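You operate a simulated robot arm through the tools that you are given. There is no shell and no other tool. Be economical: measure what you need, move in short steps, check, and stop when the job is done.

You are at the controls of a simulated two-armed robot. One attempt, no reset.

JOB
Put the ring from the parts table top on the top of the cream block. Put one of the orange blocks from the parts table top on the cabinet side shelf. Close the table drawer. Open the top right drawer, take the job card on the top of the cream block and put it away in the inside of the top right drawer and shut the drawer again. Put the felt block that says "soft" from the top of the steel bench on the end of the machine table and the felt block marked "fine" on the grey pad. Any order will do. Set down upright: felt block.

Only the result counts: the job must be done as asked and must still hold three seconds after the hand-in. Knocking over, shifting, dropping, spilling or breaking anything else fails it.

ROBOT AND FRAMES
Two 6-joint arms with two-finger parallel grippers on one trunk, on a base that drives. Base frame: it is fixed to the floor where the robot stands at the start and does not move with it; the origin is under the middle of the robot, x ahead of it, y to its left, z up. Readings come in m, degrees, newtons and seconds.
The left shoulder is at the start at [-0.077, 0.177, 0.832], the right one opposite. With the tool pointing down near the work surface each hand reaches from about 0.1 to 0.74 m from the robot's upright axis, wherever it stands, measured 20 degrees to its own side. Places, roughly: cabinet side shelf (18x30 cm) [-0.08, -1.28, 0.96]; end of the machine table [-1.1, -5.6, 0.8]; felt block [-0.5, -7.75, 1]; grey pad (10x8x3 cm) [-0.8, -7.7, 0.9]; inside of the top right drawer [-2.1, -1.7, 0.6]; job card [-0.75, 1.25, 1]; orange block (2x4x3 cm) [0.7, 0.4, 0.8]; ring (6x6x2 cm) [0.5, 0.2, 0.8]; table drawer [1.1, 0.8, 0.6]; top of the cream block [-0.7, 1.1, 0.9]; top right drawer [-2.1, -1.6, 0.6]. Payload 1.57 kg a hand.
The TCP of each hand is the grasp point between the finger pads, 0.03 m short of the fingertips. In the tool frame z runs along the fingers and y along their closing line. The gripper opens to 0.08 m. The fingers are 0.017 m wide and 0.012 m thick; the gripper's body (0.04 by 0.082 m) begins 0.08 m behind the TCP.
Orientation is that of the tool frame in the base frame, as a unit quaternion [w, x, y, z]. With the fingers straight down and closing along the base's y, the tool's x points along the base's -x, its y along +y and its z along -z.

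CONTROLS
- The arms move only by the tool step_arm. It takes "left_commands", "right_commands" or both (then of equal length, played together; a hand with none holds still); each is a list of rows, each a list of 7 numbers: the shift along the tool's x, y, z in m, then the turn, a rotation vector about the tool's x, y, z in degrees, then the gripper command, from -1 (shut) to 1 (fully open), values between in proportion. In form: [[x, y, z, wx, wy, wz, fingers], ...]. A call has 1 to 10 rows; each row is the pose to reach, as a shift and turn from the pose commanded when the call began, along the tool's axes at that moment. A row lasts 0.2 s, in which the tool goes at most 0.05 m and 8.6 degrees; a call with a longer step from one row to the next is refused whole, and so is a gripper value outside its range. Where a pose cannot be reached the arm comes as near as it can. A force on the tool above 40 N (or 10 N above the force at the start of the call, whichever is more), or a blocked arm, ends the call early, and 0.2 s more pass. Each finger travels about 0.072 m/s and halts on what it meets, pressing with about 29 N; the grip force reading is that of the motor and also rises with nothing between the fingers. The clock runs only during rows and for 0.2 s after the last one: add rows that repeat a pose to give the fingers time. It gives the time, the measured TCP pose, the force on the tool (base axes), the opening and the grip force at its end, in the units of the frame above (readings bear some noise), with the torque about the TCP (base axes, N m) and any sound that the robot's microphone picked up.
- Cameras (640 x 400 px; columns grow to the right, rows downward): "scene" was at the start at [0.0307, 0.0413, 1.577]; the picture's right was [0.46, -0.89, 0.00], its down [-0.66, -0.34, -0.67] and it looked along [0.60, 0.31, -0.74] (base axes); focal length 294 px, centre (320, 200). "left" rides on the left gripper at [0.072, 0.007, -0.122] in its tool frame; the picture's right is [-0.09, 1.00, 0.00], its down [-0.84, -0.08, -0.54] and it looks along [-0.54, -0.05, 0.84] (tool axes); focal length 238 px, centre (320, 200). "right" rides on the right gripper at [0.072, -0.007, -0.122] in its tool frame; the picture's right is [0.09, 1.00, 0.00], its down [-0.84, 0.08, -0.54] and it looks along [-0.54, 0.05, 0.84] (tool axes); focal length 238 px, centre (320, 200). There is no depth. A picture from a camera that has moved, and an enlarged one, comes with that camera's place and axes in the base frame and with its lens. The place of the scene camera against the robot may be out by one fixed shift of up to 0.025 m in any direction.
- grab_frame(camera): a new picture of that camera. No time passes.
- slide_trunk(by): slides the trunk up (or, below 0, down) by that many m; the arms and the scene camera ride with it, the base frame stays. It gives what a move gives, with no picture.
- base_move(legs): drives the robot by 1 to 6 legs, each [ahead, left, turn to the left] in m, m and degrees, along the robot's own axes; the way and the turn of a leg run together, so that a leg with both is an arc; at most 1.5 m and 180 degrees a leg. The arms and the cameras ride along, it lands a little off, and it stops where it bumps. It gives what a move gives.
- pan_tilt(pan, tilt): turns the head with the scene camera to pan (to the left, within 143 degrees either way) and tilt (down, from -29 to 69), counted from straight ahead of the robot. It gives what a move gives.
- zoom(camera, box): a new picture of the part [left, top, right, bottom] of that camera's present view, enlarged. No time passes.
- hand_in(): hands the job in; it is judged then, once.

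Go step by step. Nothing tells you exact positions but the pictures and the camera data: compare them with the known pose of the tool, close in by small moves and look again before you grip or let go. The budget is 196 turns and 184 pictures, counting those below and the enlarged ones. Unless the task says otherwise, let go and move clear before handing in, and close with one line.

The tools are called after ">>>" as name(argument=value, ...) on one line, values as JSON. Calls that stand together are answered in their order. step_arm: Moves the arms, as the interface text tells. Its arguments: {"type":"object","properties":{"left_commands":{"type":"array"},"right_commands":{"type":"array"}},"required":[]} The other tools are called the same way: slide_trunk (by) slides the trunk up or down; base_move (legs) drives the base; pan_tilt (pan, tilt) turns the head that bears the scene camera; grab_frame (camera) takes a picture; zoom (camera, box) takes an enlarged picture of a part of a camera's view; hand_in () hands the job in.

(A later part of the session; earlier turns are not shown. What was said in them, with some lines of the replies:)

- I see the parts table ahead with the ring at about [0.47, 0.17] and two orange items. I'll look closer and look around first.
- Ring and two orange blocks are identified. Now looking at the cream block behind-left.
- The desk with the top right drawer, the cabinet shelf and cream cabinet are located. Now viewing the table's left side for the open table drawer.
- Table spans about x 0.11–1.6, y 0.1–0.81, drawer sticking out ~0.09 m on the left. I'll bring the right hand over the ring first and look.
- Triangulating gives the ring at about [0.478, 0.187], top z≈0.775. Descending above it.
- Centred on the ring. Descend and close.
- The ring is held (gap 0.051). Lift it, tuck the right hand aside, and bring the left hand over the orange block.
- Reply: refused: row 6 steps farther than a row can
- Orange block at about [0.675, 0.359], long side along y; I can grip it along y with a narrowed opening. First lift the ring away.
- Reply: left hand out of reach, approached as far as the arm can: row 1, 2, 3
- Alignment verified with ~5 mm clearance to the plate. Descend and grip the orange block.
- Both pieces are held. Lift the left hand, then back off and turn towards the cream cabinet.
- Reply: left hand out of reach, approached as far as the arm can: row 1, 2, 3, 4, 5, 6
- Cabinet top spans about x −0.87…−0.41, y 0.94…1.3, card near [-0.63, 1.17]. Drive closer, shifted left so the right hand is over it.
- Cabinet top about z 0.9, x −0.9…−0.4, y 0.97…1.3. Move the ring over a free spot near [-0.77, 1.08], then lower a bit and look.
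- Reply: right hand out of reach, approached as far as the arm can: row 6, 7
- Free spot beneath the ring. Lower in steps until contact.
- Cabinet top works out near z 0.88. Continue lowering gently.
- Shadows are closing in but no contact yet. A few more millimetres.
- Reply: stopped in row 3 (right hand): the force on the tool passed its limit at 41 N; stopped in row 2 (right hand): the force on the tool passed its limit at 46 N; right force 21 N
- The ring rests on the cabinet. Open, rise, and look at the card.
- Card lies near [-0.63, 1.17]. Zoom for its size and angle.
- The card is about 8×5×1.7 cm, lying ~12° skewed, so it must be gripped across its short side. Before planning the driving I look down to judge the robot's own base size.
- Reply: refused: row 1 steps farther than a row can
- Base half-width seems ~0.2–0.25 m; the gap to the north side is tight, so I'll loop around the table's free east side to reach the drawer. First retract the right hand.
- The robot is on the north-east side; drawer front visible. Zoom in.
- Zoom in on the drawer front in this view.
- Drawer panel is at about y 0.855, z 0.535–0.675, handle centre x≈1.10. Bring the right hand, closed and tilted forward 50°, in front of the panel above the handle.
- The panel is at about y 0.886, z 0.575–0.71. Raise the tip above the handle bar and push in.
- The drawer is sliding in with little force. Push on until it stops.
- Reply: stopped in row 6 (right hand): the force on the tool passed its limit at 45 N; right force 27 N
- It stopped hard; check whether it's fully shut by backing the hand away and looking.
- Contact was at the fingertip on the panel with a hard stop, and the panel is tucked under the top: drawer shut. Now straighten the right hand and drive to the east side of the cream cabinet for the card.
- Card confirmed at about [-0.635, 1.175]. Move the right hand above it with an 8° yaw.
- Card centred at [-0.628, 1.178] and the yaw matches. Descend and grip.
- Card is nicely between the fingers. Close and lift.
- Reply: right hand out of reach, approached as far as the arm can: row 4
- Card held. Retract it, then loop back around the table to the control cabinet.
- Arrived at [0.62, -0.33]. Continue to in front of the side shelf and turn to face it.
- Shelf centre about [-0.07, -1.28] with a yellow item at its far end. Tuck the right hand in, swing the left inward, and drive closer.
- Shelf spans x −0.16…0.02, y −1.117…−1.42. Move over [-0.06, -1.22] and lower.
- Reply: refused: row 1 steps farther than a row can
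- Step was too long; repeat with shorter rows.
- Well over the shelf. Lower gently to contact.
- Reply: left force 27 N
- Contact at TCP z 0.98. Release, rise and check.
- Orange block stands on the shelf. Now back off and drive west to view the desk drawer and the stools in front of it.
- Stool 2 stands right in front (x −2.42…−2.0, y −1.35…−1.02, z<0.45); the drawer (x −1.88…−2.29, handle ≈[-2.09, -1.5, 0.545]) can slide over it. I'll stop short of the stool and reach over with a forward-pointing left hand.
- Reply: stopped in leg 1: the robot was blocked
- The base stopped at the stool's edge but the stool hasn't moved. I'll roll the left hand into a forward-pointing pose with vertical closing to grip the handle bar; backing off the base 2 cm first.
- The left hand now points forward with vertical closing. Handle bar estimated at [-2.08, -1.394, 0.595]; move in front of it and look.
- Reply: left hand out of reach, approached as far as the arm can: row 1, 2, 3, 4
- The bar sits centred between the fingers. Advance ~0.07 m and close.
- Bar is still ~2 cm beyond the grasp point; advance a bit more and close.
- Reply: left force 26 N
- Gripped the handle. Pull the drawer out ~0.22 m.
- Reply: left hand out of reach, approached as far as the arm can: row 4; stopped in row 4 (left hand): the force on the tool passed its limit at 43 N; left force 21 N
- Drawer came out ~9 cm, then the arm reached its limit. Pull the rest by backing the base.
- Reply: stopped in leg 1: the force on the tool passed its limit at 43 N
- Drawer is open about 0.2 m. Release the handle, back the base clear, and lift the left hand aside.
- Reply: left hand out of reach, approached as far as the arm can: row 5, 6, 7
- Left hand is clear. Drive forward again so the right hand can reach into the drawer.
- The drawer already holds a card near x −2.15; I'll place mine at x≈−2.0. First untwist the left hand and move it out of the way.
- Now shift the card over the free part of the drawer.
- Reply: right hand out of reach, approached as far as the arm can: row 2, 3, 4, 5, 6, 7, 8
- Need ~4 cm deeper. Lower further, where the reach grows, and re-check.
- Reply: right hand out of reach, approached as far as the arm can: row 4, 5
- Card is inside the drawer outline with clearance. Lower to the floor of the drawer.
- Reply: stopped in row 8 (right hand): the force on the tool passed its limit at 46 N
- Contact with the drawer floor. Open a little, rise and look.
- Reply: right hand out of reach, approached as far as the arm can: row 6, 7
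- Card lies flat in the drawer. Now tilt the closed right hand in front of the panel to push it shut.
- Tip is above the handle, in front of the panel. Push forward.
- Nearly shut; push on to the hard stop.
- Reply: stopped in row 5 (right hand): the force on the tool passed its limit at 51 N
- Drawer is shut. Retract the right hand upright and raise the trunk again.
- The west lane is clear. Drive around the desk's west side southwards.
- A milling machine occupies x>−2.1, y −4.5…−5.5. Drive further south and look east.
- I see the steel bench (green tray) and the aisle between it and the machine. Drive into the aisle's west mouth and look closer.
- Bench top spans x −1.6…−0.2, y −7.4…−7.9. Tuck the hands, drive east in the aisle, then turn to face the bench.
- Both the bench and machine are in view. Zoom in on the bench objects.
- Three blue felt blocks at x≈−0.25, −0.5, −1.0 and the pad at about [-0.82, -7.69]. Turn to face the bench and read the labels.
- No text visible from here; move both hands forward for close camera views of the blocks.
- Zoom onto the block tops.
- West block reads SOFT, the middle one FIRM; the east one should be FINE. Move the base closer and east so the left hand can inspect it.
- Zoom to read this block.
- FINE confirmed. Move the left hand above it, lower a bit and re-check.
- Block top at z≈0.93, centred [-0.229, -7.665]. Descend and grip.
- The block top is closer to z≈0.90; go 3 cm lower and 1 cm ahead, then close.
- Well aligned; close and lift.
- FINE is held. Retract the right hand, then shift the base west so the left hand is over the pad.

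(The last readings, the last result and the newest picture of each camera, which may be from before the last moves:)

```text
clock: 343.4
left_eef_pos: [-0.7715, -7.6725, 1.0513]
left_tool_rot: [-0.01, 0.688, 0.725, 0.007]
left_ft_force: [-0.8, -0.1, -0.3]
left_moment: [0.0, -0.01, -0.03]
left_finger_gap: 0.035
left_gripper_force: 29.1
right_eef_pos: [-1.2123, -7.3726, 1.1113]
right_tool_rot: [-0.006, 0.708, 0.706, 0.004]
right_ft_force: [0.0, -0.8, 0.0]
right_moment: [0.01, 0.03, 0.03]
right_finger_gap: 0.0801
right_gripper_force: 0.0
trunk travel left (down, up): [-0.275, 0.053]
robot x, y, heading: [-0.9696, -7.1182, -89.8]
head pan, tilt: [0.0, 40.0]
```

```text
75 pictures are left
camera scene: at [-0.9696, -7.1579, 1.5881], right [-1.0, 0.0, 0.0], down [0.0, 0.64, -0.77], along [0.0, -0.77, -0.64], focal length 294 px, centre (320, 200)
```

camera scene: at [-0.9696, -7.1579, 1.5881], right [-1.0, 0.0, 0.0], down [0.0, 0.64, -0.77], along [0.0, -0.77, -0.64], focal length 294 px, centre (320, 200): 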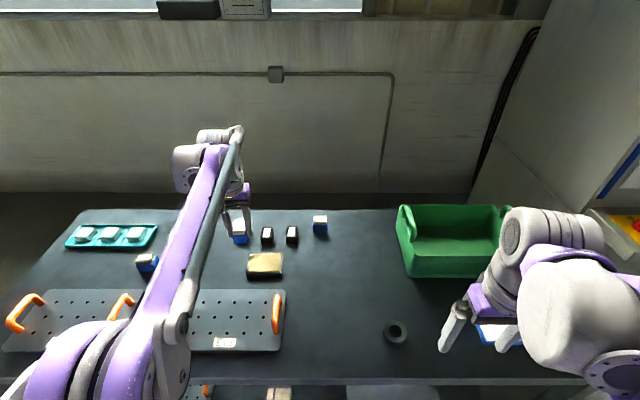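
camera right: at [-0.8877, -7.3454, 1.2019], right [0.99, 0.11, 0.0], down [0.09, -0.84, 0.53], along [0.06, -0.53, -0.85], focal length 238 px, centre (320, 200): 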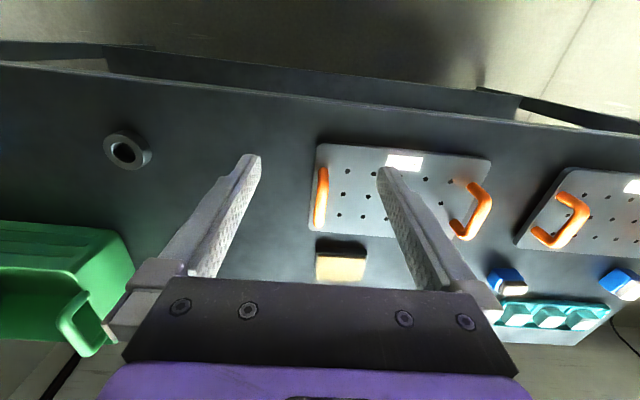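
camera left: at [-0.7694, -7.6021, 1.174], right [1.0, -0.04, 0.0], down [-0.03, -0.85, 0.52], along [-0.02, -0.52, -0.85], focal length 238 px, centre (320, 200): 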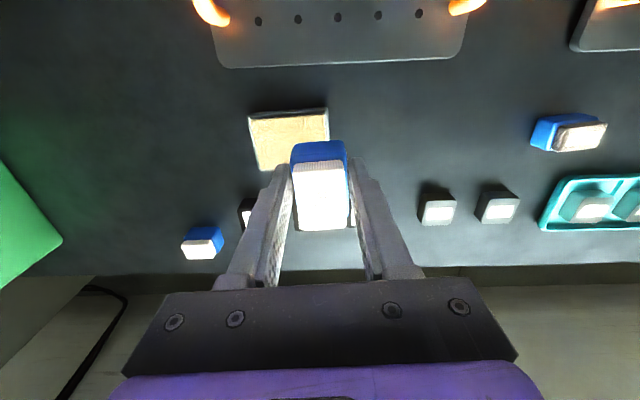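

Pad centred at about [-0.809, -7.69]. Move over it and lower.

>>> step_arm(left_commands=[[-0.008, -0.02, 0, 0, 0, 0, -1], [-0.0156, -0.038, 0, 0, 0, 0, -1], [-0.0156, -0.038, 0.04, 0, 0, 0, -1], [-0.0156, -0.038, 0.075, 0, 0, 0, -1], [-0.0156, -0.038, 0.095, 0, 0, 0, -1], [-0.0156, -0.038, 0.095, 0, 0, 0, -1]])

>>> grab_frame(camera="left")

>>> zoom(camera="scene", box=[200, 200, 340, 300])

```text
clock: 344.8
left_eef_pos: [-0.8095, -7.6869, 0.9567]
left_tool_rot: [-0.009, 0.689, 0.725, 0.008]
left_ft_force: [0.0, 0.3, -0.4]
left_moment: [0.01, 0.02, 0.01]
left_finger_gap: 0.0351
left_gripper_force: 29.0
right_eef_pos: [-1.2109, -7.3719, 1.1131]
right_tool_rot: [-0.005, 0.708, 0.706, 0.004]
right_ft_force: [0.3, -0.1, 0.2]
right_moment: [0.0, 0.02, -0.03]
right_finger_gap: 0.0802
right_gripper_force: 0.1
trunk travel left (down, up): [-0.275, 0.053]
robot x, y, heading: [-0.97, -7.1197, -89.9]
head pan, tilt: [0.0, 40.0]
```

```text
74 pictures are left
camera left: at [-0.807, -7.6175, 1.0789], right [1.0, -0.04, 0.0], down [-0.03, -0.85, 0.52], along [-0.02, -0.52, -0.85], focal length 238 px, centre (320, 200)
```

left: 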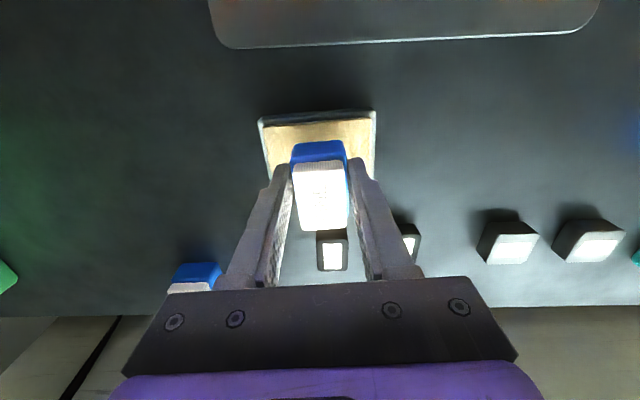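

```text
4.00 times, centred on (270, 250) of scene
camera zoom: at [-0.9696, -7.1578, 1.5882], right [-1.0, 0.0, 0.0], down [0.0, 0.64, -0.77], along [0.0, -0.77, -0.64], focal length 1176 px, centre (520, 0)
```

zoom: 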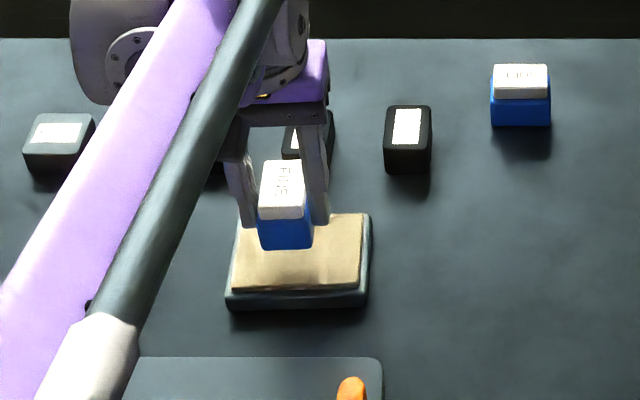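

Block is over the pad. Lower to contact.

>>> step_arm(left_commands=[[-0.007, 0, 0.008, 0, 0, 0, -1], [-0.007, 0, 0.014, 0, 0, 0, -1], [-0.007, 0, 0.018, 0, 0, 0, -1], [-0.007, 0, 0.022, 0, 0, 0, -1], [-0.007, 0, 0.026, 0, 0, 0, -1], [-0.007, 0, 0.03, 0, 0, 0, -1], [-0.007, 0, 0.034, 0, 0, 0, -1]])

>>> grab_frame(camera="left")

```text
clock: 346.4
left_eef_pos: [-0.8081, -7.6952, 0.9243]
left_tool_rot: [-0.007, 0.688, 0.726, 0.006]
left_ft_force: [0.6, -6.5, 23.0]
left_moment: [-0.21, -0.13, -0.02]
left_finger_gap: 0.0352
left_gripper_force: 29.6
right_eef_pos: [-1.2121, -7.3707, 1.1119]
right_tool_rot: [-0.005, 0.708, 0.706, 0.004]
right_ft_force: [0.0, 0.4, -0.3]
right_moment: [0.03, 0.01, -0.03]
right_finger_gap: 0.0802
right_gripper_force: 0.0
trunk travel left (down, up): [-0.275, 0.053]
robot x, y, heading: [-0.9711, -7.1184, -89.8]
head pan, tilt: [0.0, 40.0]
```

```text
72 pictures are left
camera left: at [-0.8068, -7.6236, 1.047], right [1.0, -0.04, 0.0], down [-0.03, -0.85, 0.53], along [-0.02, -0.53, -0.85], focal length 238 px, centre (320, 200)
```

left: 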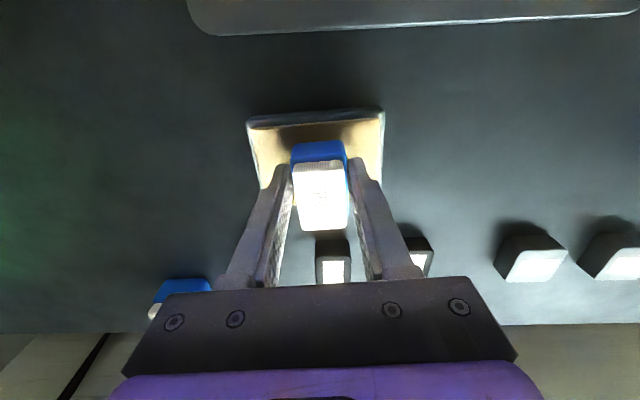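

Contact on the pad. Release and rise.

>>> step_arm(left_commands=[[0, 0, -0.001, 0, 0, 0, -0.4], [0, 0, -0.001, 0, 0, 0, 0.2], [0, 0, -0.001, 0, 0, 0, 0.6], [0, 0, -0.001, 0, 0, 0, 0.6], [0, 0, -0.04, 0, 0, 0, 0.6], [0, 0, -0.09, 0, 0, 0, 0.6], [0, 0, -0.14, 0, 0, 0, 0.6], [0.04, 0, -0.16, 0, 0, 0, 0.6], [0.08, 0, -0.16, 0, 0, 0, 0.6], [0.12, 0.02, -0.16, 0, 0, 0, 0.6]])

>>> grab_frame(camera="left")

>>> zoom(camera="scene", box=[200, 200, 340, 300])

```text
clock: 348.6
left_eef_pos: [-0.7932, -7.5736, 1.0862]
left_tool_rot: [-0.008, 0.689, 0.725, 0.007]
left_ft_force: [-0.1, 0.4, -0.1]
left_moment: [-0.02, 0.01, 0.0]
left_finger_gap: 0.0642
left_gripper_force: 0.1
right_eef_pos: [-1.2115, -7.3708, 1.1117]
right_tool_rot: [-0.005, 0.708, 0.706, 0.004]
right_ft_force: [-0.4, -0.4, -0.3]
right_moment: [-0.04, 0.01, -0.02]
right_finger_gap: 0.0801
right_gripper_force: 0.0
trunk travel left (down, up): [-0.275, 0.053]
robot x, y, heading: [-0.9721, -7.1204, -89.8]
head pan, tilt: [0.0, 40.0]
```

```text
71 pictures are left
camera left: at [-0.792, -7.5029, 1.2091], right [1.0, -0.04, 0.0], down [-0.03, -0.85, 0.52], along [-0.02, -0.52, -0.85], focal length 238 px, centre (320, 200)
```

left: 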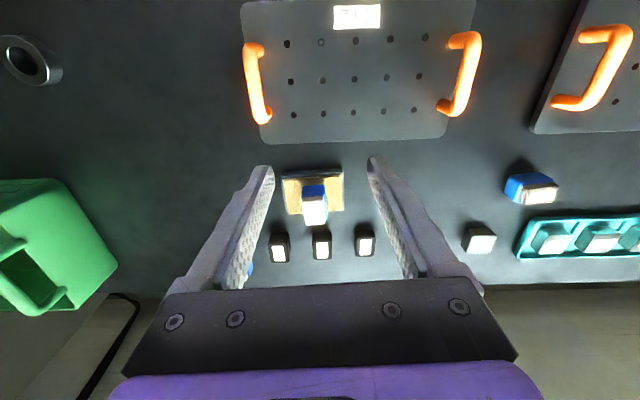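

```text
4.00 times, centred on (270, 250) of scene
camera zoom: at [-0.9689, -7.156, 1.5881], right [-1.0, 0.0, 0.0], down [0.0, 0.64, -0.77], along [0.0, -0.77, -0.64], focal length 1176 px, centre (520, 0)
```

zoom: 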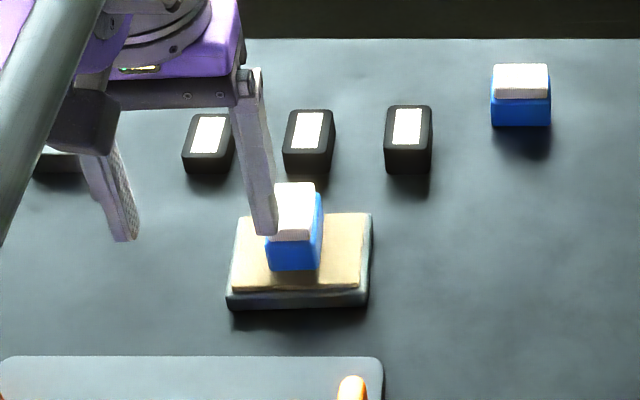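

FINE stands on the pad. Retract the left hand, nudge the base, and bring the right hand towards SOFT.

>>> step_arm(left_commands=[[0.04, 0.02, -0.02, 0, 0, 0, 0.6], [0.08, 0.04, -0.02, 0, 0, 0, 0.6], [0.12, 0.06, -0.02, 0, 0, 0, 0.6], [0.16, 0.08, -0.02, 0, 0, 0, 0.6], [0.2, 0.1, -0.02, 0, 0, 0, 0.6]])

>>> base_move(legs=[[0.03, 0.15, 0]])

>>> step_arm(right_commands=[[-0.04, 0.01, 0, 0, 0, 0, 1], [-0.08, 0.02, 0, 0, 0, 0, 1], [-0.12, 0.03, 0, 0, 0, 0, 1], [-0.16, 0.04, 0, 0, 0, 0, 1], [-0.2, 0.05, 0, 0, 0, 0, 1], [-0.24, 0.06, 0, 0, 0, 0, 1], [-0.28, 0.07, 0, 0, 0, 0, 1], [-0.32, 0.08, 0, 0, 0, 0, 1], [-0.36, 0.09, 0, 0, 0, 0, 1]])

>>> grab_frame(camera="right")

```text
clock: 349.8
left_eef_pos: [-0.7048, -7.3721, 1.1127]
left_tool_rot: [-0.008, 0.689, 0.725, 0.006]
left_ft_force: [0.3, 0.0, -0.9]
left_moment: [0.03, -0.01, -0.01]
left_finger_gap: 0.064
left_gripper_force: 0.1
right_eef_pos: [-1.2132, -7.3702, 1.1117]
right_tool_rot: [-0.005, 0.708, 0.706, 0.003]
right_ft_force: [0.5, -0.6, 0.2]
right_moment: [0.01, 0.01, 0.0]
right_finger_gap: 0.0798
right_gripper_force: 0.2
trunk travel left (down, up): [-0.275, 0.053]
robot x, y, heading: [-0.9688, -7.1194, -90.0]
head pan, tilt: [0.0, 40.0]
```

```text
clock: 351.7
left_eef_pos: [-0.5548, -7.4025, 1.1125]
left_tool_rot: [-0.009, 0.688, 0.725, 0.007]
left_ft_force: [0.2, 0.5, 1.7]
left_moment: [0.01, 0.01, -0.01]
left_finger_gap: 0.0641
left_gripper_force: 0.1
right_eef_pos: [-1.0616, -7.4008, 1.11]
right_tool_rot: [-0.005, 0.709, 0.705, 0.004]
right_ft_force: [-0.2, -0.3, -0.9]
right_moment: [0.02, -0.02, 0.0]
right_finger_gap: 0.08
right_gripper_force: 0.0
trunk travel left (down, up): [-0.275, 0.053]
robot x, y, heading: [-0.8232, -7.1473, -90.1]
head pan, tilt: [0.0, 40.0]
```

```text
clock: 353.7
left_eef_pos: [-0.5545, -7.4044, 1.1117]
left_tool_rot: [-0.009, 0.689, 0.725, 0.008]
left_ft_force: [0.1, 0.3, -0.1]
left_moment: [0.05, 0.0, 0.01]
left_finger_gap: 0.0639
left_gripper_force: 0.0
right_eef_pos: [-0.9745, -7.7517, 1.107]
right_tool_rot: [-0.006, 0.709, 0.705, 0.004]
right_ft_force: [0.0, -0.2, -1.3]
right_moment: [0.03, -0.01, 0.0]
right_finger_gap: 0.08
right_gripper_force: 0.1
right hand out of reach, approached as far as the arm can: row 9
trunk travel left (down, up): [-0.275, 0.053]
robot x, y, heading: [-0.8188, -7.149, -90.0]
head pan, tilt: [0.0, 40.0]
```

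```text
69 pictures are left
camera right: at [-0.9803, -7.6806, 1.2301], right [1.0, 0.09, 0.0], down [0.08, -0.84, 0.53], along [0.05, -0.53, -0.85], focal length 238 px, centre (320, 200)
```

right: 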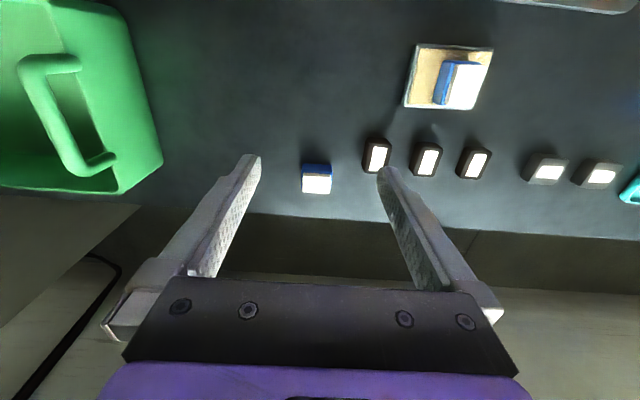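

SOFT is at about [-0.97, -7.86]. Lower and extend further.

>>> step_arm(right_commands=[[-0.01, 0.003, 0.03, 0, 0, 0, 1], [-0.03, 0.003, 0.07, 0, 0, 0, 1], [-0.06, 0.003, 0.1, 0, 0, 0, 1], [-0.09, 0.003, 0.12, 0, 0, 0, 1], [-0.105, 0.003, 0.14, 0, 0, 0, 1], [-0.105, 0.003, 0.14, 0, 0, 0, 1]])

>>> grab_frame(camera="right")

```text
clock: 355.1
left_eef_pos: [-0.5533, -7.4033, 1.1115]
left_tool_rot: [-0.009, 0.688, 0.726, 0.007]
left_ft_force: [-0.8, -0.7, -0.2]
left_moment: [-0.01, -0.03, 0.02]
left_finger_gap: 0.0639
left_gripper_force: 0.0
right_eef_pos: [-0.9746, -7.817, 0.9518]
right_tool_rot: [-0.005, 0.709, 0.705, 0.003]
right_ft_force: [-0.2, 0.2, -0.2]
right_moment: [0.0, -0.03, -0.02]
right_finger_gap: 0.0799
right_gripper_force: 0.1
right hand out of reach, approached as far as the arm can: row 3, 4, 5, 6
trunk travel left (down, up): [-0.275, 0.053]
robot x, y, heading: [-0.8189, -7.1467, -89.9]
head pan, tilt: [0.0, 40.0]
```

```text
68 pictures are left
camera right: at [-0.9803, -7.746, 1.075], right [1.0, 0.09, 0.0], down [0.08, -0.84, 0.53], along [0.05, -0.53, -0.85], focal length 238 px, centre (320, 200)
```

right: 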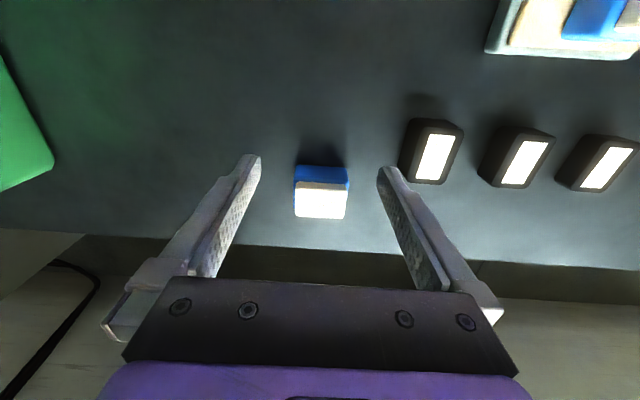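

Just short of reach; nudge the base forward 3 cm.

>>> base_move(legs=[[0.035, 0, 0]])

>>> grab_frame(camera="right")

```text
clock: 356.0
left_eef_pos: [-0.5548, -7.4368, 1.1126]
left_tool_rot: [-0.008, 0.688, 0.725, 0.006]
left_ft_force: [0.0, -0.1, -0.6]
left_moment: [0.02, -0.03, 0.01]
left_finger_gap: 0.0641
left_gripper_force: 0.1
right_eef_pos: [-0.9741, -7.8509, 0.9505]
right_tool_rot: [-0.005, 0.708, 0.706, 0.004]
right_ft_force: [-0.1, -0.6, -0.7]
right_moment: [-0.01, 0.0, -0.01]
right_finger_gap: 0.0799
right_gripper_force: 0.1
trunk travel left (down, up): [-0.275, 0.053]
robot x, y, heading: [-0.8195, -7.1806, -90.1]
head pan, tilt: [0.0, 40.0]
```

```text
67 pictures are left
camera right: at [-0.9803, -7.7795, 1.0754], right [1.0, 0.09, 0.0], down [0.07, -0.84, 0.53], along [0.05, -0.53, -0.85], focal length 238 px, centre (320, 200)
```

right: 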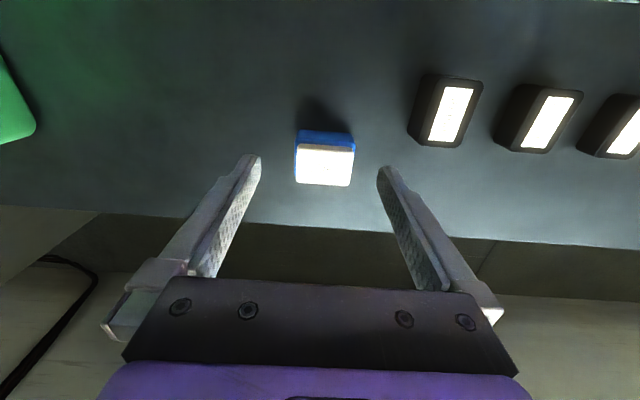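

Aligned. Descend a little and check the pose.

>>> step_arm(right_commands=[[-0.004, 0.003, 0.008, 0, 0, 0, 1], [-0.004, 0.003, 0.016, 0, 0, 0, 1], [-0.004, 0.003, 0.016, 0, 0, 0, 1]])

>>> grab_frame(camera="right")

```text
clock: 356.8
left_eef_pos: [-0.5543, -7.4381, 1.1122]
left_tool_rot: [-0.008, 0.689, 0.725, 0.007]
left_ft_force: [0.2, 0.6, -0.7]
left_moment: [0.01, 0.0, 0.01]
left_finger_gap: 0.064
left_gripper_force: 0.1
right_eef_pos: [-0.9724, -7.8549, 0.9354]
right_tool_rot: [-0.004, 0.708, 0.706, 0.004]
right_ft_force: [0.1, -0.2, -0.4]
right_moment: [0.02, 0.01, 0.03]
right_finger_gap: 0.0801
right_gripper_force: 0.0
trunk travel left (down, up): [-0.275, 0.053]
robot x, y, heading: [-0.8185, -7.1788, -90.0]
head pan, tilt: [0.0, 40.0]
```

```text
66 pictures are left
camera right: at [-0.9775, -7.7832, 1.0591], right [1.0, 0.09, 0.0], down [0.07, -0.84, 0.53], along [0.05, -0.53, -0.85], focal length 238 px, centre (320, 200)
```

right: 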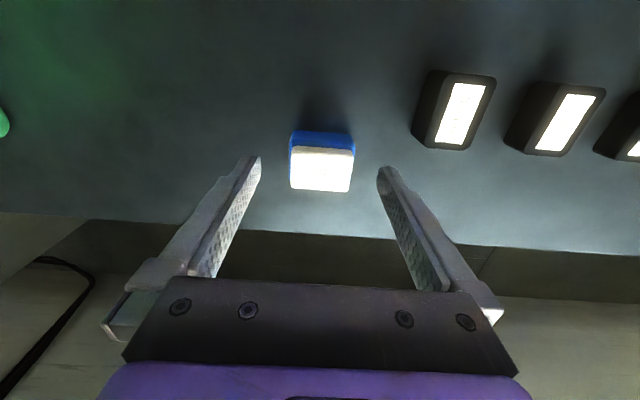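

Pose is true. Descend the rest, close, then lift.

>>> step_arm(right_commands=[[0, 0.001, 0.012, 0, 0, 0, 1], [0, 0.001, 0.024, 0, 0, 0, 1], [0, 0.001, 0.034, 0, 0, 0, 1], [0, 0.001, 0.034, 0, 0, 0, 0.4], [0, 0.001, 0.034, 0, 0, 0, -0.3], [0, 0.001, 0.034, 0, 0, 0, -1], [0, 0.001, 0.034, 0, 0, 0, -1], [0, 0.001, 0.034, 0, 0, 0, -1]])

>>> grab_frame(camera="right")

```text
clock: 358.6
left_eef_pos: [-0.5546, -7.4376, 1.114]
left_tool_rot: [-0.009, 0.689, 0.725, 0.008]
left_ft_force: [-0.1, 0.4, -1.0]
left_moment: [0.01, 0.0, 0.01]
left_finger_gap: 0.064
left_gripper_force: 0.1
right_eef_pos: [-0.97, -7.8558, 0.9017]
right_tool_rot: [-0.005, 0.708, 0.706, 0.004]
right_ft_force: [0.4, 0.0, 0.4]
right_moment: [-0.01, 0.03, 0.04]
right_finger_gap: 0.0492
right_gripper_force: 28.8
trunk travel left (down, up): [-0.275, 0.053]
robot x, y, heading: [-0.8248, -7.1822, -90.2]
head pan, tilt: [0.0, 40.0]
```

```text
65 pictures are left
camera right: at [-0.9764, -7.7836, 1.0253], right [1.0, 0.09, 0.0], down [0.07, -0.84, 0.53], along [0.05, -0.53, -0.85], focal length 238 px, centre (320, 200)
```

right: 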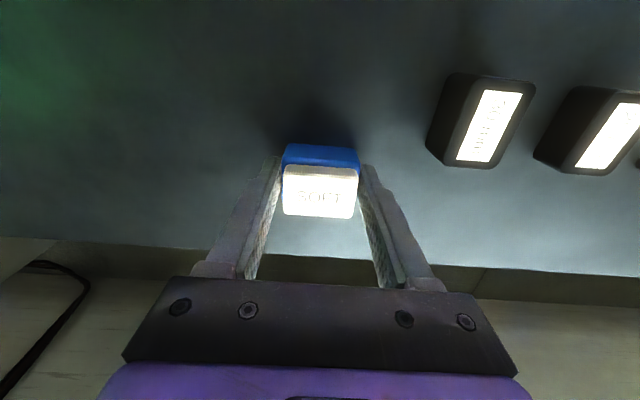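

SOFT is gripped. Lift and retract, then back into the aisle and look at the machine table.

>>> step_arm(right_commands=[[0, 0, -0.03, 0, 0, 0, -1], [0, 0, -0.06, 0, 0, 0, -1], [0.01, 0, -0.1, 0, 0, 0, -1], [0.04, 0, -0.13, 0, 0, 0, -1], [0.08, 0, -0.15, 0, 0, 0, -1], [0.12, 0, -0.17, 0, 0, 0, -1], [0.16, 0, -0.18, 0, 0, 0, -1], [0.21, 0, -0.18, 0, 0, 0, -1], [0.26, 0, -0.18, 0, 0, 0, -1], [0.31, 0, -0.18, 0, 0, 0, -1]])

>>> base_move(legs=[[-0.35, 0, 0]])

>>> pan_tilt(pan=0, tilt=45)

>>> zoom(camera="scene", box=[120, 100, 520, 350])

```text
clock: 360.8
left_eef_pos: [-0.5554, -7.4371, 1.1123]
left_tool_rot: [-0.009, 0.689, 0.725, 0.008]
left_ft_force: [0.3, -0.1, -0.4]
left_moment: [0.02, 0.02, 0.01]
left_finger_gap: 0.0641
left_gripper_force: 0.0
right_eef_pos: [-0.9634, -7.7338, 1.13]
right_tool_rot: [-0.005, 0.708, 0.706, 0.004]
right_ft_force: [0.6, 1.3, -1.3]
right_moment: [-0.03, -0.04, 0.01]
right_finger_gap: 0.0489
right_gripper_force: 28.8
right hand out of reach, approached as far as the arm can: row 2, 3, 6, 7, 8, 9, 10
trunk travel left (down, up): [-0.275, 0.053]
robot x, y, heading: [-0.8242, -7.1799, -90.0]
head pan, tilt: [0.0, 40.0]
```

```text
clock: 363.0
left_eef_pos: [-0.555, -7.0935, 1.1122]
left_tool_rot: [-0.009, 0.688, 0.726, 0.007]
left_ft_force: [0.4, 0.6, 0.0]
left_moment: [-0.01, 0.0, 0.0]
left_finger_gap: 0.0641
left_gripper_force: 0.1
right_eef_pos: [-0.9622, -7.3908, 1.1291]
right_tool_rot: [-0.006, 0.707, 0.707, 0.004]
right_ft_force: [0.1, -0.1, -1.1]
right_moment: [0.02, -0.02, 0.05]
right_finger_gap: 0.049
right_gripper_force: 29.6
trunk travel left (down, up): [-0.275, 0.053]
robot x, y, heading: [-0.8203, -6.8409, -89.7]
head pan, tilt: [0.0, 40.0]
```

```text
clock: 363.7
left_eef_pos: [-0.5547, -7.0923, 1.1133]
left_tool_rot: [-0.009, 0.687, 0.726, 0.006]
left_ft_force: [-0.6, -0.1, 0.1]
left_moment: [-0.03, 0.03, 0.03]
left_finger_gap: 0.0641
left_gripper_force: 0.0
right_eef_pos: [-0.9619, -7.3891, 1.1284]
right_tool_rot: [-0.006, 0.707, 0.707, 0.004]
right_ft_force: [0.9, -0.5, -0.3]
right_moment: [0.02, 0.02, -0.01]
right_finger_gap: 0.0493
right_gripper_force: 28.9
trunk travel left (down, up): [-0.275, 0.053]
robot x, y, heading: [-0.8237, -6.8359, -89.9]
head pan, tilt: [0.0, 45.0]
```

```text
1.60 times, centred on (320, 225) of scene
camera zoom: at [-0.8197, -6.8743, 1.5809], right [-1.0, 0.0, 0.0], down [0.0, 0.71, -0.71], along [0.0, -0.71, -0.71], focal length 470 px, centre (320, 160)
```

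zoom: 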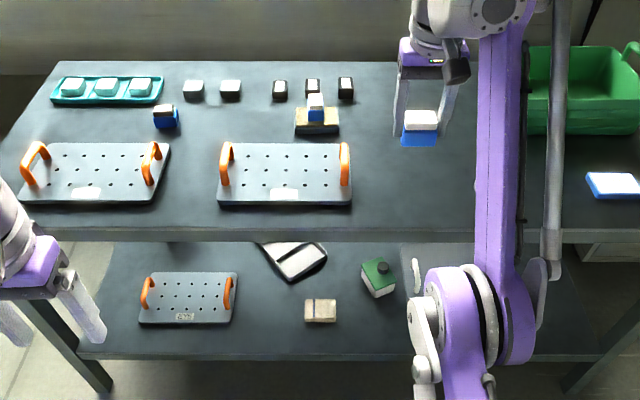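

FINE is on the pad. Tuck the right hand in and turn north to face the machine.

>>> step_arm(right_commands=[[0.045, 0, 0, 0, 0, 0, -1], [0.09, 0, 0, 0, 0, 0, -1], [0.135, 0, 0, 0, 0, 0, -1], [0.18, 0, 0, 0, 0, 0, -1], [0.22, 0, 0, 0, 0, 0, -1], [0.25, 0, 0, 0, 0, 0, -1]])

>>> base_move(legs=[[0, -0.15, 0], [0, 0, 180]])

>>> pan_tilt(pan=0, tilt=35)

>>> grab_frame(camera="scene")

```text
clock: 365.1
left_eef_pos: [-0.5541, -7.0924, 1.1129]
left_tool_rot: [-0.008, 0.688, 0.726, 0.007]
left_ft_force: [0.4, 0.3, 0.2]
left_moment: [-0.01, -0.02, 0.02]
left_finger_gap: 0.064
left_gripper_force: 0.0
right_eef_pos: [-0.9514, -7.3371, 1.2256]
right_tool_rot: [-0.006, 0.707, 0.707, 0.005]
right_ft_force: [0.9, -0.3, -0.5]
right_moment: [0.02, 0.02, 0.01]
right_finger_gap: 0.0487
right_gripper_force: 28.8
right hand out of reach, approached as far as the arm can: row 1, 2, 3, 4, 5, 6
trunk travel left (down, up): [-0.275, 0.053]
robot x, y, heading: [-0.8247, -6.8358, -89.9]
head pan, tilt: [0.0, 45.0]
```

```text
clock: 374.2
left_eef_pos: [-1.2144, -6.5603, 1.1121]
left_tool_rot: [-0.008, -0.693, 0.721, -0.008]
left_ft_force: [0.0, 0.5, 0.5]
left_moment: [0.0, 0.02, -0.01]
left_finger_gap: 0.0639
left_gripper_force: 0.1
right_eef_pos: [-0.7963, -6.3568, 1.2263]
right_tool_rot: [-0.005, -0.673, 0.739, -0.006]
right_ft_force: [0.6, -0.3, -0.6]
right_moment: [0.0, 0.03, -0.03]
right_finger_gap: 0.0487
right_gripper_force: 29.2
trunk travel left (down, up): [-0.275, 0.053]
robot x, y, heading: [-0.9687, -6.8366, 84.8]
head pan, tilt: [0.0, 45.0]
```

```text
clock: 374.9
left_eef_pos: [-1.213, -6.5606, 1.1136]
left_tool_rot: [-0.008, -0.693, 0.721, -0.009]
left_ft_force: [0.1, -0.4, 0.2]
left_moment: [0.0, -0.01, -0.04]
left_finger_gap: 0.0638
left_gripper_force: 0.0
right_eef_pos: [-0.7969, -6.3565, 1.2251]
right_tool_rot: [-0.006, -0.672, 0.74, -0.006]
right_ft_force: [-0.5, 0.0, -0.3]
right_moment: [0.02, 0.04, 0.0]
right_finger_gap: 0.0489
right_gripper_force: 29.2
trunk travel left (down, up): [-0.275, 0.053]
robot x, y, heading: [-0.9716, -6.8383, 84.6]
head pan, tilt: [0.0, 35.0]
```

```text
63 pictures are left
camera scene: at [-0.9658, -6.788, 1.5957], right [1.0, -0.09, 0.0], down [-0.05, -0.57, -0.82], along [0.07, 0.82, -0.57], focal length 294 px, centre (320, 200)
```

scene: 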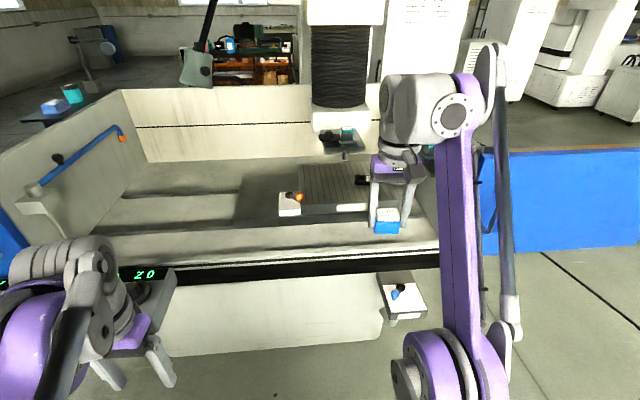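

Zoom on the machine table area.

>>> zoom(camera="scene", box=[120, 110, 450, 290])

>>> grab_frame(camera="right")

```text
1.94 times, centred on (285, 200) of scene
camera zoom: at [-0.9658, -6.788, 1.5957], right [1.0, -0.09, 0.0], down [-0.05, -0.57, -0.82], along [0.07, 0.82, -0.57], focal length 570 px, centre (388, 200)
```

zoom: 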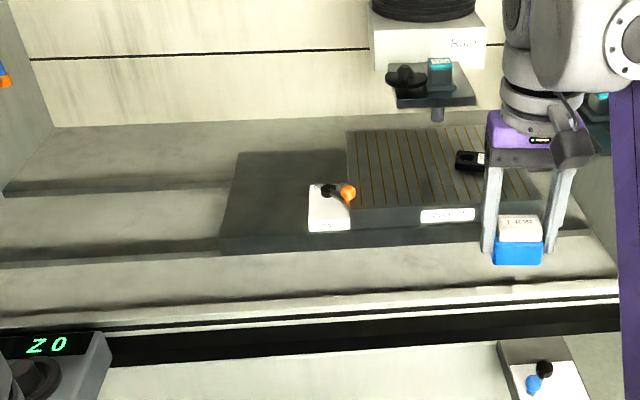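

```text
61 pictures are left
camera right: at [-0.7962, -6.4259, 1.3496], right [-1.0, 0.0, 0.0], down [0.0, 0.85, 0.53], along [0.0, 0.53, -0.85], focal length 238 px, centre (320, 200)
```

right: 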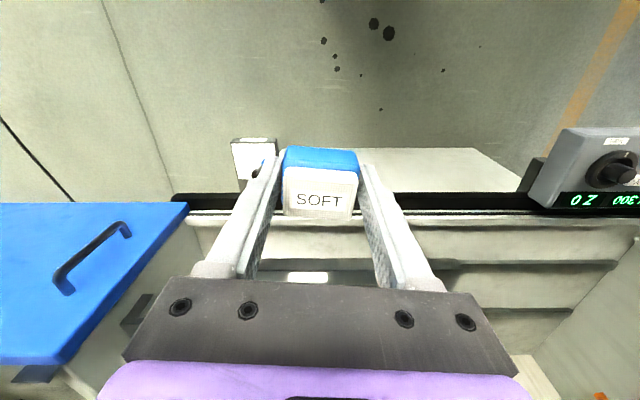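

The bare end of the machine table (left of the slotted chuck) spans about x −1.25…−1.06, y −5.81…−5.37, z≈0.8. Drive closer, heading north.

>>> base_move(legs=[[0, 0.08, 5.4], [0.4, 0, 0]])

>>> grab_frame(camera="scene")

>>> grab_frame(camera="right")

```text
clock: 378.3
left_eef_pos: [-1.3193, -6.187, 1.1114]
left_tool_rot: [0.007, 0.726, -0.688, 0.01]
left_ft_force: [0.5, 0.2, 0.6]
left_moment: [-0.01, 0.0, 0.01]
left_finger_gap: 0.0639
left_gripper_force: 0.0
right_eef_pos: [-0.9223, -5.9443, 1.2263]
right_tool_rot: [-0.005, -0.706, 0.708, -0.006]
right_ft_force: [0.4, 0.7, -0.8]
right_moment: [-0.03, 0.01, -0.02]
right_finger_gap: 0.049
right_gripper_force: 28.8
trunk travel left (down, up): [-0.275, 0.053]
robot x, y, heading: [-1.0534, -6.442, 90.1]
head pan, tilt: [0.0, 35.0]
```

```text
60 pictures are left
camera scene: at [-1.051, -6.3902, 1.5957], right [1.0, 0.0, 0.0], down [0.0, -0.57, -0.82], along [0.0, 0.82, -0.57], focal length 294 px, centre (320, 200)
```

scene: 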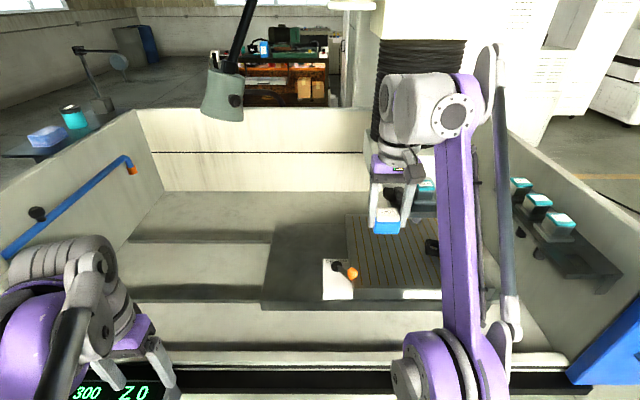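

```text
59 pictures are left
camera right: at [-0.9162, -6.0138, 1.3496], right [-1.0, -0.09, 0.0], down [-0.08, 0.85, 0.53], along [-0.05, 0.53, -0.85], focal length 238 px, centre (320, 200)
```

right: 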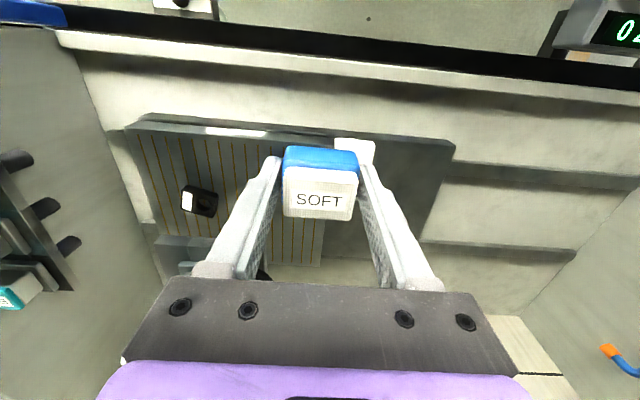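

Clear view of the bare table end; table z≈0.82. Drive a bit closer, then bring the block over [-1.15, -5.70].

>>> base_move(legs=[[0.09, 0.02, 0]])

>>> step_arm(right_commands=[[0, 0.03, 0.02, 0, 0, 0, -1], [0, 0.06, 0.05, 0, 0, 0, -1], [-0.01, 0.09, 0.08, 0, 0, 0, -1], [-0.03, 0.12, 0.1, 0, 0, 0, -1], [-0.06, 0.15, 0.12, 0, 0, 0, -1], [-0.09, 0.17, 0.14, 0, 0, 0, -1], [-0.12, 0.19, 0.16, 0, 0, 0, -1], [-0.15, 0.205, 0.18, 0, 0, 0, -1], [-0.155, 0.205, 0.2, 0, 0, 0, -1]])

>>> grab_frame(camera="right")

>>> grab_frame(camera="scene")

```text
clock: 379.5
left_eef_pos: [-1.3386, -6.0976, 1.1131]
left_tool_rot: [0.008, 0.726, -0.688, 0.009]
left_ft_force: [0.0, -0.2, -0.4]
left_moment: [0.03, 0.01, -0.04]
left_finger_gap: 0.0641
left_gripper_force: 0.1
right_eef_pos: [-0.9428, -5.8542, 1.2267]
right_tool_rot: [0.005, 0.707, -0.707, 0.006]
right_ft_force: [0.5, 0.5, -1.2]
right_moment: [-0.03, 0.04, -0.04]
right_finger_gap: 0.0492
right_gripper_force: 29.1
trunk travel left (down, up): [-0.275, 0.053]
robot x, y, heading: [-1.0731, -6.3505, 90.3]
head pan, tilt: [0.0, 35.0]
```

```text
clock: 381.5
left_eef_pos: [-1.34, -6.0986, 1.1129]
left_tool_rot: [0.007, 0.726, -0.688, 0.009]
left_ft_force: [0.3, 0.3, -0.2]
left_moment: [-0.01, -0.01, 0.02]
left_finger_gap: 0.064
left_gripper_force: 0.0
right_eef_pos: [-1.1327, -5.748, 1.0234]
right_tool_rot: [-0.006, -0.707, 0.708, -0.006]
right_ft_force: [0.0, -0.2, -0.1]
right_moment: [-0.01, 0.02, 0.01]
right_finger_gap: 0.049
right_gripper_force: 28.9
right hand out of reach, approached as far as the arm can: row 1, 2, 3, 6, 7, 8, 9
trunk travel left (down, up): [-0.275, 0.053]
robot x, y, heading: [-1.0719, -6.3522, 90.3]
head pan, tilt: [0.0, 35.0]
```

```text
58 pictures are left
camera right: at [-1.1264, -5.8166, 1.1477], right [-1.0, -0.09, 0.0], down [-0.08, 0.85, 0.53], along [-0.05, 0.53, -0.85], focal length 238 px, centre (320, 200)
```

right: 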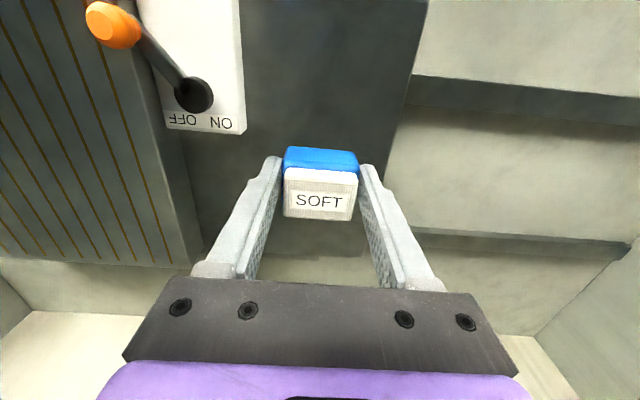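

```text
57 pictures are left
camera scene: at [-1.0708, -6.3002, 1.5957], right [1.0, 0.0, 0.0], down [0.0, -0.57, -0.82], along [0.0, 0.82, -0.57], focal length 294 px, centre (320, 200)
```

scene: 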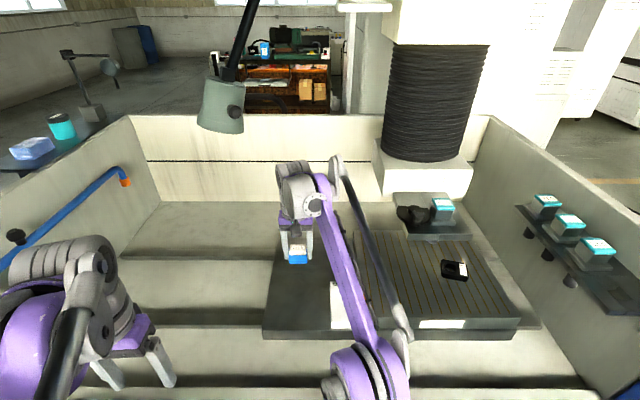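

Position is good over the bare end (switch box is clear to the right). Lower, easing a bit further in.

>>> step_arm(right_commands=[[0, 0, 0.03, 0, 0, 0, -1], [-0.01, 0, 0.06, 0, 0, 0, -1], [-0.03, 0, 0.09, 0, 0, 0, -1], [-0.04, 0, 0.115, 0, 0, 0, -1], [-0.04, 0, 0.115, 0, 0, 0, -1]])

>>> grab_frame(camera="right")

```text
clock: 382.7
left_eef_pos: [-1.3399, -6.098, 1.113]
left_tool_rot: [0.007, 0.726, -0.687, 0.009]
left_ft_force: [0.0, 0.1, 0.4]
left_moment: [0.0, 0.02, -0.04]
left_finger_gap: 0.0641
left_gripper_force: 0.0
right_eef_pos: [-1.1309, -5.7102, 0.9102]
right_tool_rot: [0.004, 0.707, -0.707, 0.007]
right_ft_force: [0.2, 0.2, -0.1]
right_moment: [0.0, 0.01, 0.01]
right_finger_gap: 0.0489
right_gripper_force: 28.6
trunk travel left (down, up): [-0.275, 0.053]
robot x, y, heading: [-1.0741, -6.3548, 90.2]
head pan, tilt: [0.0, 35.0]
```

```text
56 pictures are left
camera right: at [-1.1249, -5.78, 1.0336], right [-1.0, -0.09, 0.0], down [-0.08, 0.85, 0.53], along [-0.05, 0.53, -0.85], focal length 238 px, centre (320, 200)
```

right: 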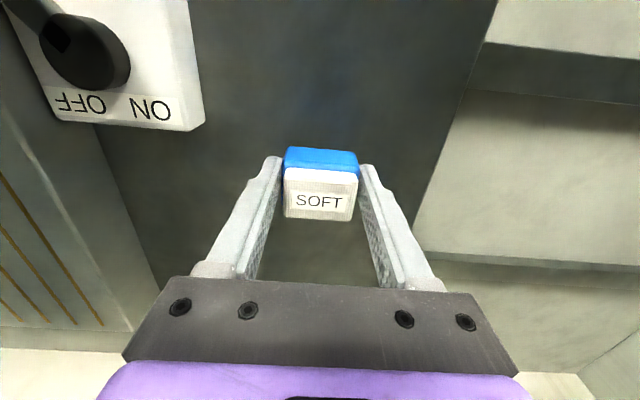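

Table surface ≈0.84. Lower to contact slowly.

>>> step_arm(right_commands=[[0, 0, 0.01, 0, 0, 0, -1], [0, 0, 0.018, 0, 0, 0, -1], [0, 0, 0.022, 0, 0, 0, -1], [0, 0, 0.026, 0, 0, 0, -1], [0, 0, 0.03, 0, 0, 0, -1], [0, 0, 0.034, 0, 0, 0, -1], [0, 0, 0.038, 0, 0, 0, -1], [0, 0, 0.042, 0, 0, 0, -1], [0, 0, 0.046, 0, 0, 0, -1], [0, 0, 0.05, 0, 0, 0, -1]])

>>> grab_frame(camera="right")

```text
clock: 384.1
left_eef_pos: [-1.34, -6.0992, 1.1145]
left_tool_rot: [0.006, 0.726, -0.688, 0.008]
left_ft_force: [0.0, -0.3, -0.4]
left_moment: [0.0, 0.03, 0.02]
left_finger_gap: 0.0642
left_gripper_force: 0.0
right_eef_pos: [-1.1337, -5.7127, 0.8798]
right_tool_rot: [0.005, 0.708, -0.706, 0.006]
right_ft_force: [0.5, -3.6, 21.8]
right_moment: [-0.07, 0.04, -0.05]
right_finger_gap: 0.0491
right_gripper_force: 28.9
trunk travel left (down, up): [-0.275, 0.053]
robot x, y, heading: [-1.0693, -6.3509, 90.0]
head pan, tilt: [0.0, 35.0]
stopped in row 7 (right hand): the force on the tool passed its limit at 45 N (the readings are from after the stop); the commanded pose is now the measured one
```

```text
55 pictures are left
camera right: at [-1.1262, -5.7823, 1.0041], right [-1.0, -0.09, 0.0], down [-0.08, 0.85, 0.53], along [-0.05, 0.53, -0.85], focal length 238 px, centre (320, 200)
```

right: 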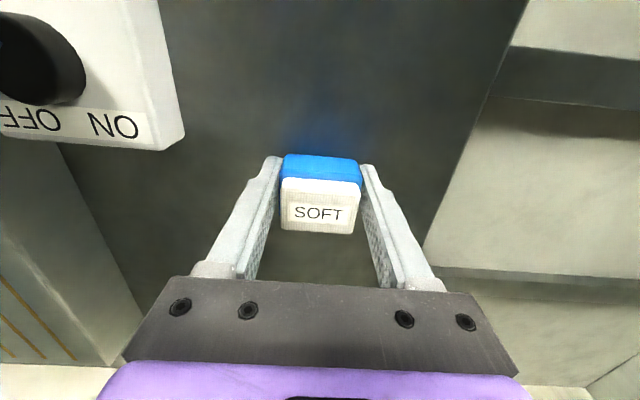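

Contact at the expected height. Release, rise and verify.

>>> step_arm(right_commands=[[0, 0, -0.001, 0, 0, 0, 0.0], [0, 0, -0.001, 0, 0, 0, 0.5], [0, 0, -0.001, 0, 0, 0, 0.8], [0, 0, -0.001, 0, 0, 0, 0.8], [0, 0, -0.04, 0, 0, 0, 0.8], [0, 0, -0.08, 0, 0, 0, 0.8], [0, 0, -0.12, 0, 0, 0, 0.8], [0.03, 0, -0.15, 0, 0, 0, 0.8], [0.06, 0, -0.18, 0, 0, 0, 0.8], [0.1, 0, -0.2, 0, 0, 0, 0.8]])

>>> grab_frame(camera="right")

```text
clock: 386.3
left_eef_pos: [-1.3398, -6.0981, 1.1124]
left_tool_rot: [0.007, 0.726, -0.688, 0.009]
left_ft_force: [-0.4, -0.1, -0.4]
left_moment: [0.02, 0.01, 0.02]
left_finger_gap: 0.0641
left_gripper_force: 0.1
right_eef_pos: [-1.1318, -5.8114, 1.078]
right_tool_rot: [-0.004, -0.707, 0.707, -0.005]
right_ft_force: [1.0, -0.6, -0.3]
right_moment: [0.01, -0.03, -0.02]
right_finger_gap: 0.0719
right_gripper_force: 0.1
right hand out of reach, approached as far as the arm can: row 6, 7, 8
trunk travel left (down, up): [-0.275, 0.053]
robot x, y, heading: [-1.0719, -6.3531, 90.1]
head pan, tilt: [0.0, 35.0]
```

```text
54 pictures are left
camera right: at [-1.1248, -5.8813, 1.2017], right [-1.0, -0.09, 0.0], down [-0.08, 0.84, 0.53], along [-0.05, 0.53, -0.85], focal length 238 px, centre (320, 200)
```

right: 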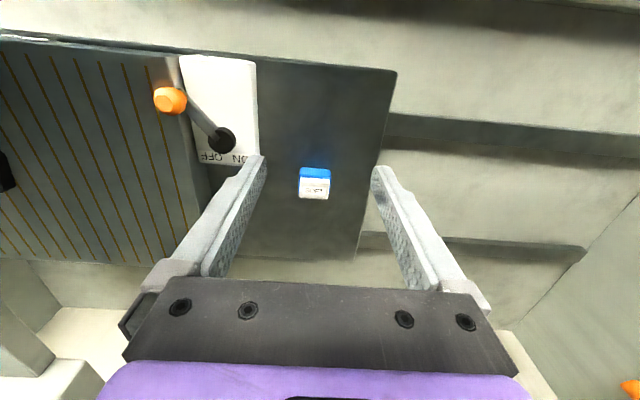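

SOFT stands upright on the table end. Back the hands clear, then hand in.

>>> base_move(legs=[[-0.4, 0, 0]])

>>> zoom(camera="scene", box=[120, 110, 450, 290])

```text
clock: 388.8
left_eef_pos: [-1.3372, -6.4929, 1.1124]
left_tool_rot: [0.007, 0.726, -0.688, 0.008]
left_ft_force: [1.0, 0.1, 0.0]
left_moment: [0.02, 0.02, -0.02]
left_finger_gap: 0.064
left_gripper_force: 0.2
right_eef_pos: [-1.1302, -6.2063, 1.0778]
right_tool_rot: [0.006, 0.707, -0.707, 0.005]
right_ft_force: [-0.2, 0.9, -0.6]
right_moment: [0.0, -0.02, 0.04]
right_finger_gap: 0.072
right_gripper_force: 0.1
trunk travel left (down, up): [-0.275, 0.053]
robot x, y, heading: [-1.0698, -6.747, 90.2]
head pan, tilt: [0.0, 35.0]
```

```text
1.94 times, centred on (285, 200) of scene
camera zoom: at [-1.0693, -6.6952, 1.5958], right [1.0, 0.0, 0.0], down [0.0, -0.57, -0.82], along [0.0, 0.82, -0.57], focal length 570 px, centre (388, 200)
```

zoom: 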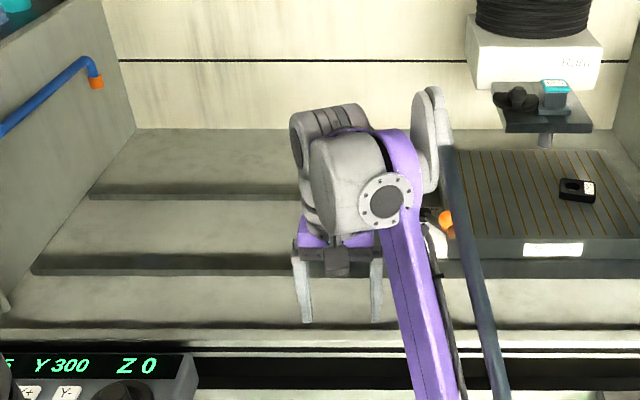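

The hands are clear and every item is in place, so I'm handing in.

>>> hand_in()

```text
The job is handed in.
```

The job is handed in: all the moves are done and both drawers were pushed to a hard stop. While lining up at the desk, the base touched the stool in front of it. From the pictures, the stool did not move.
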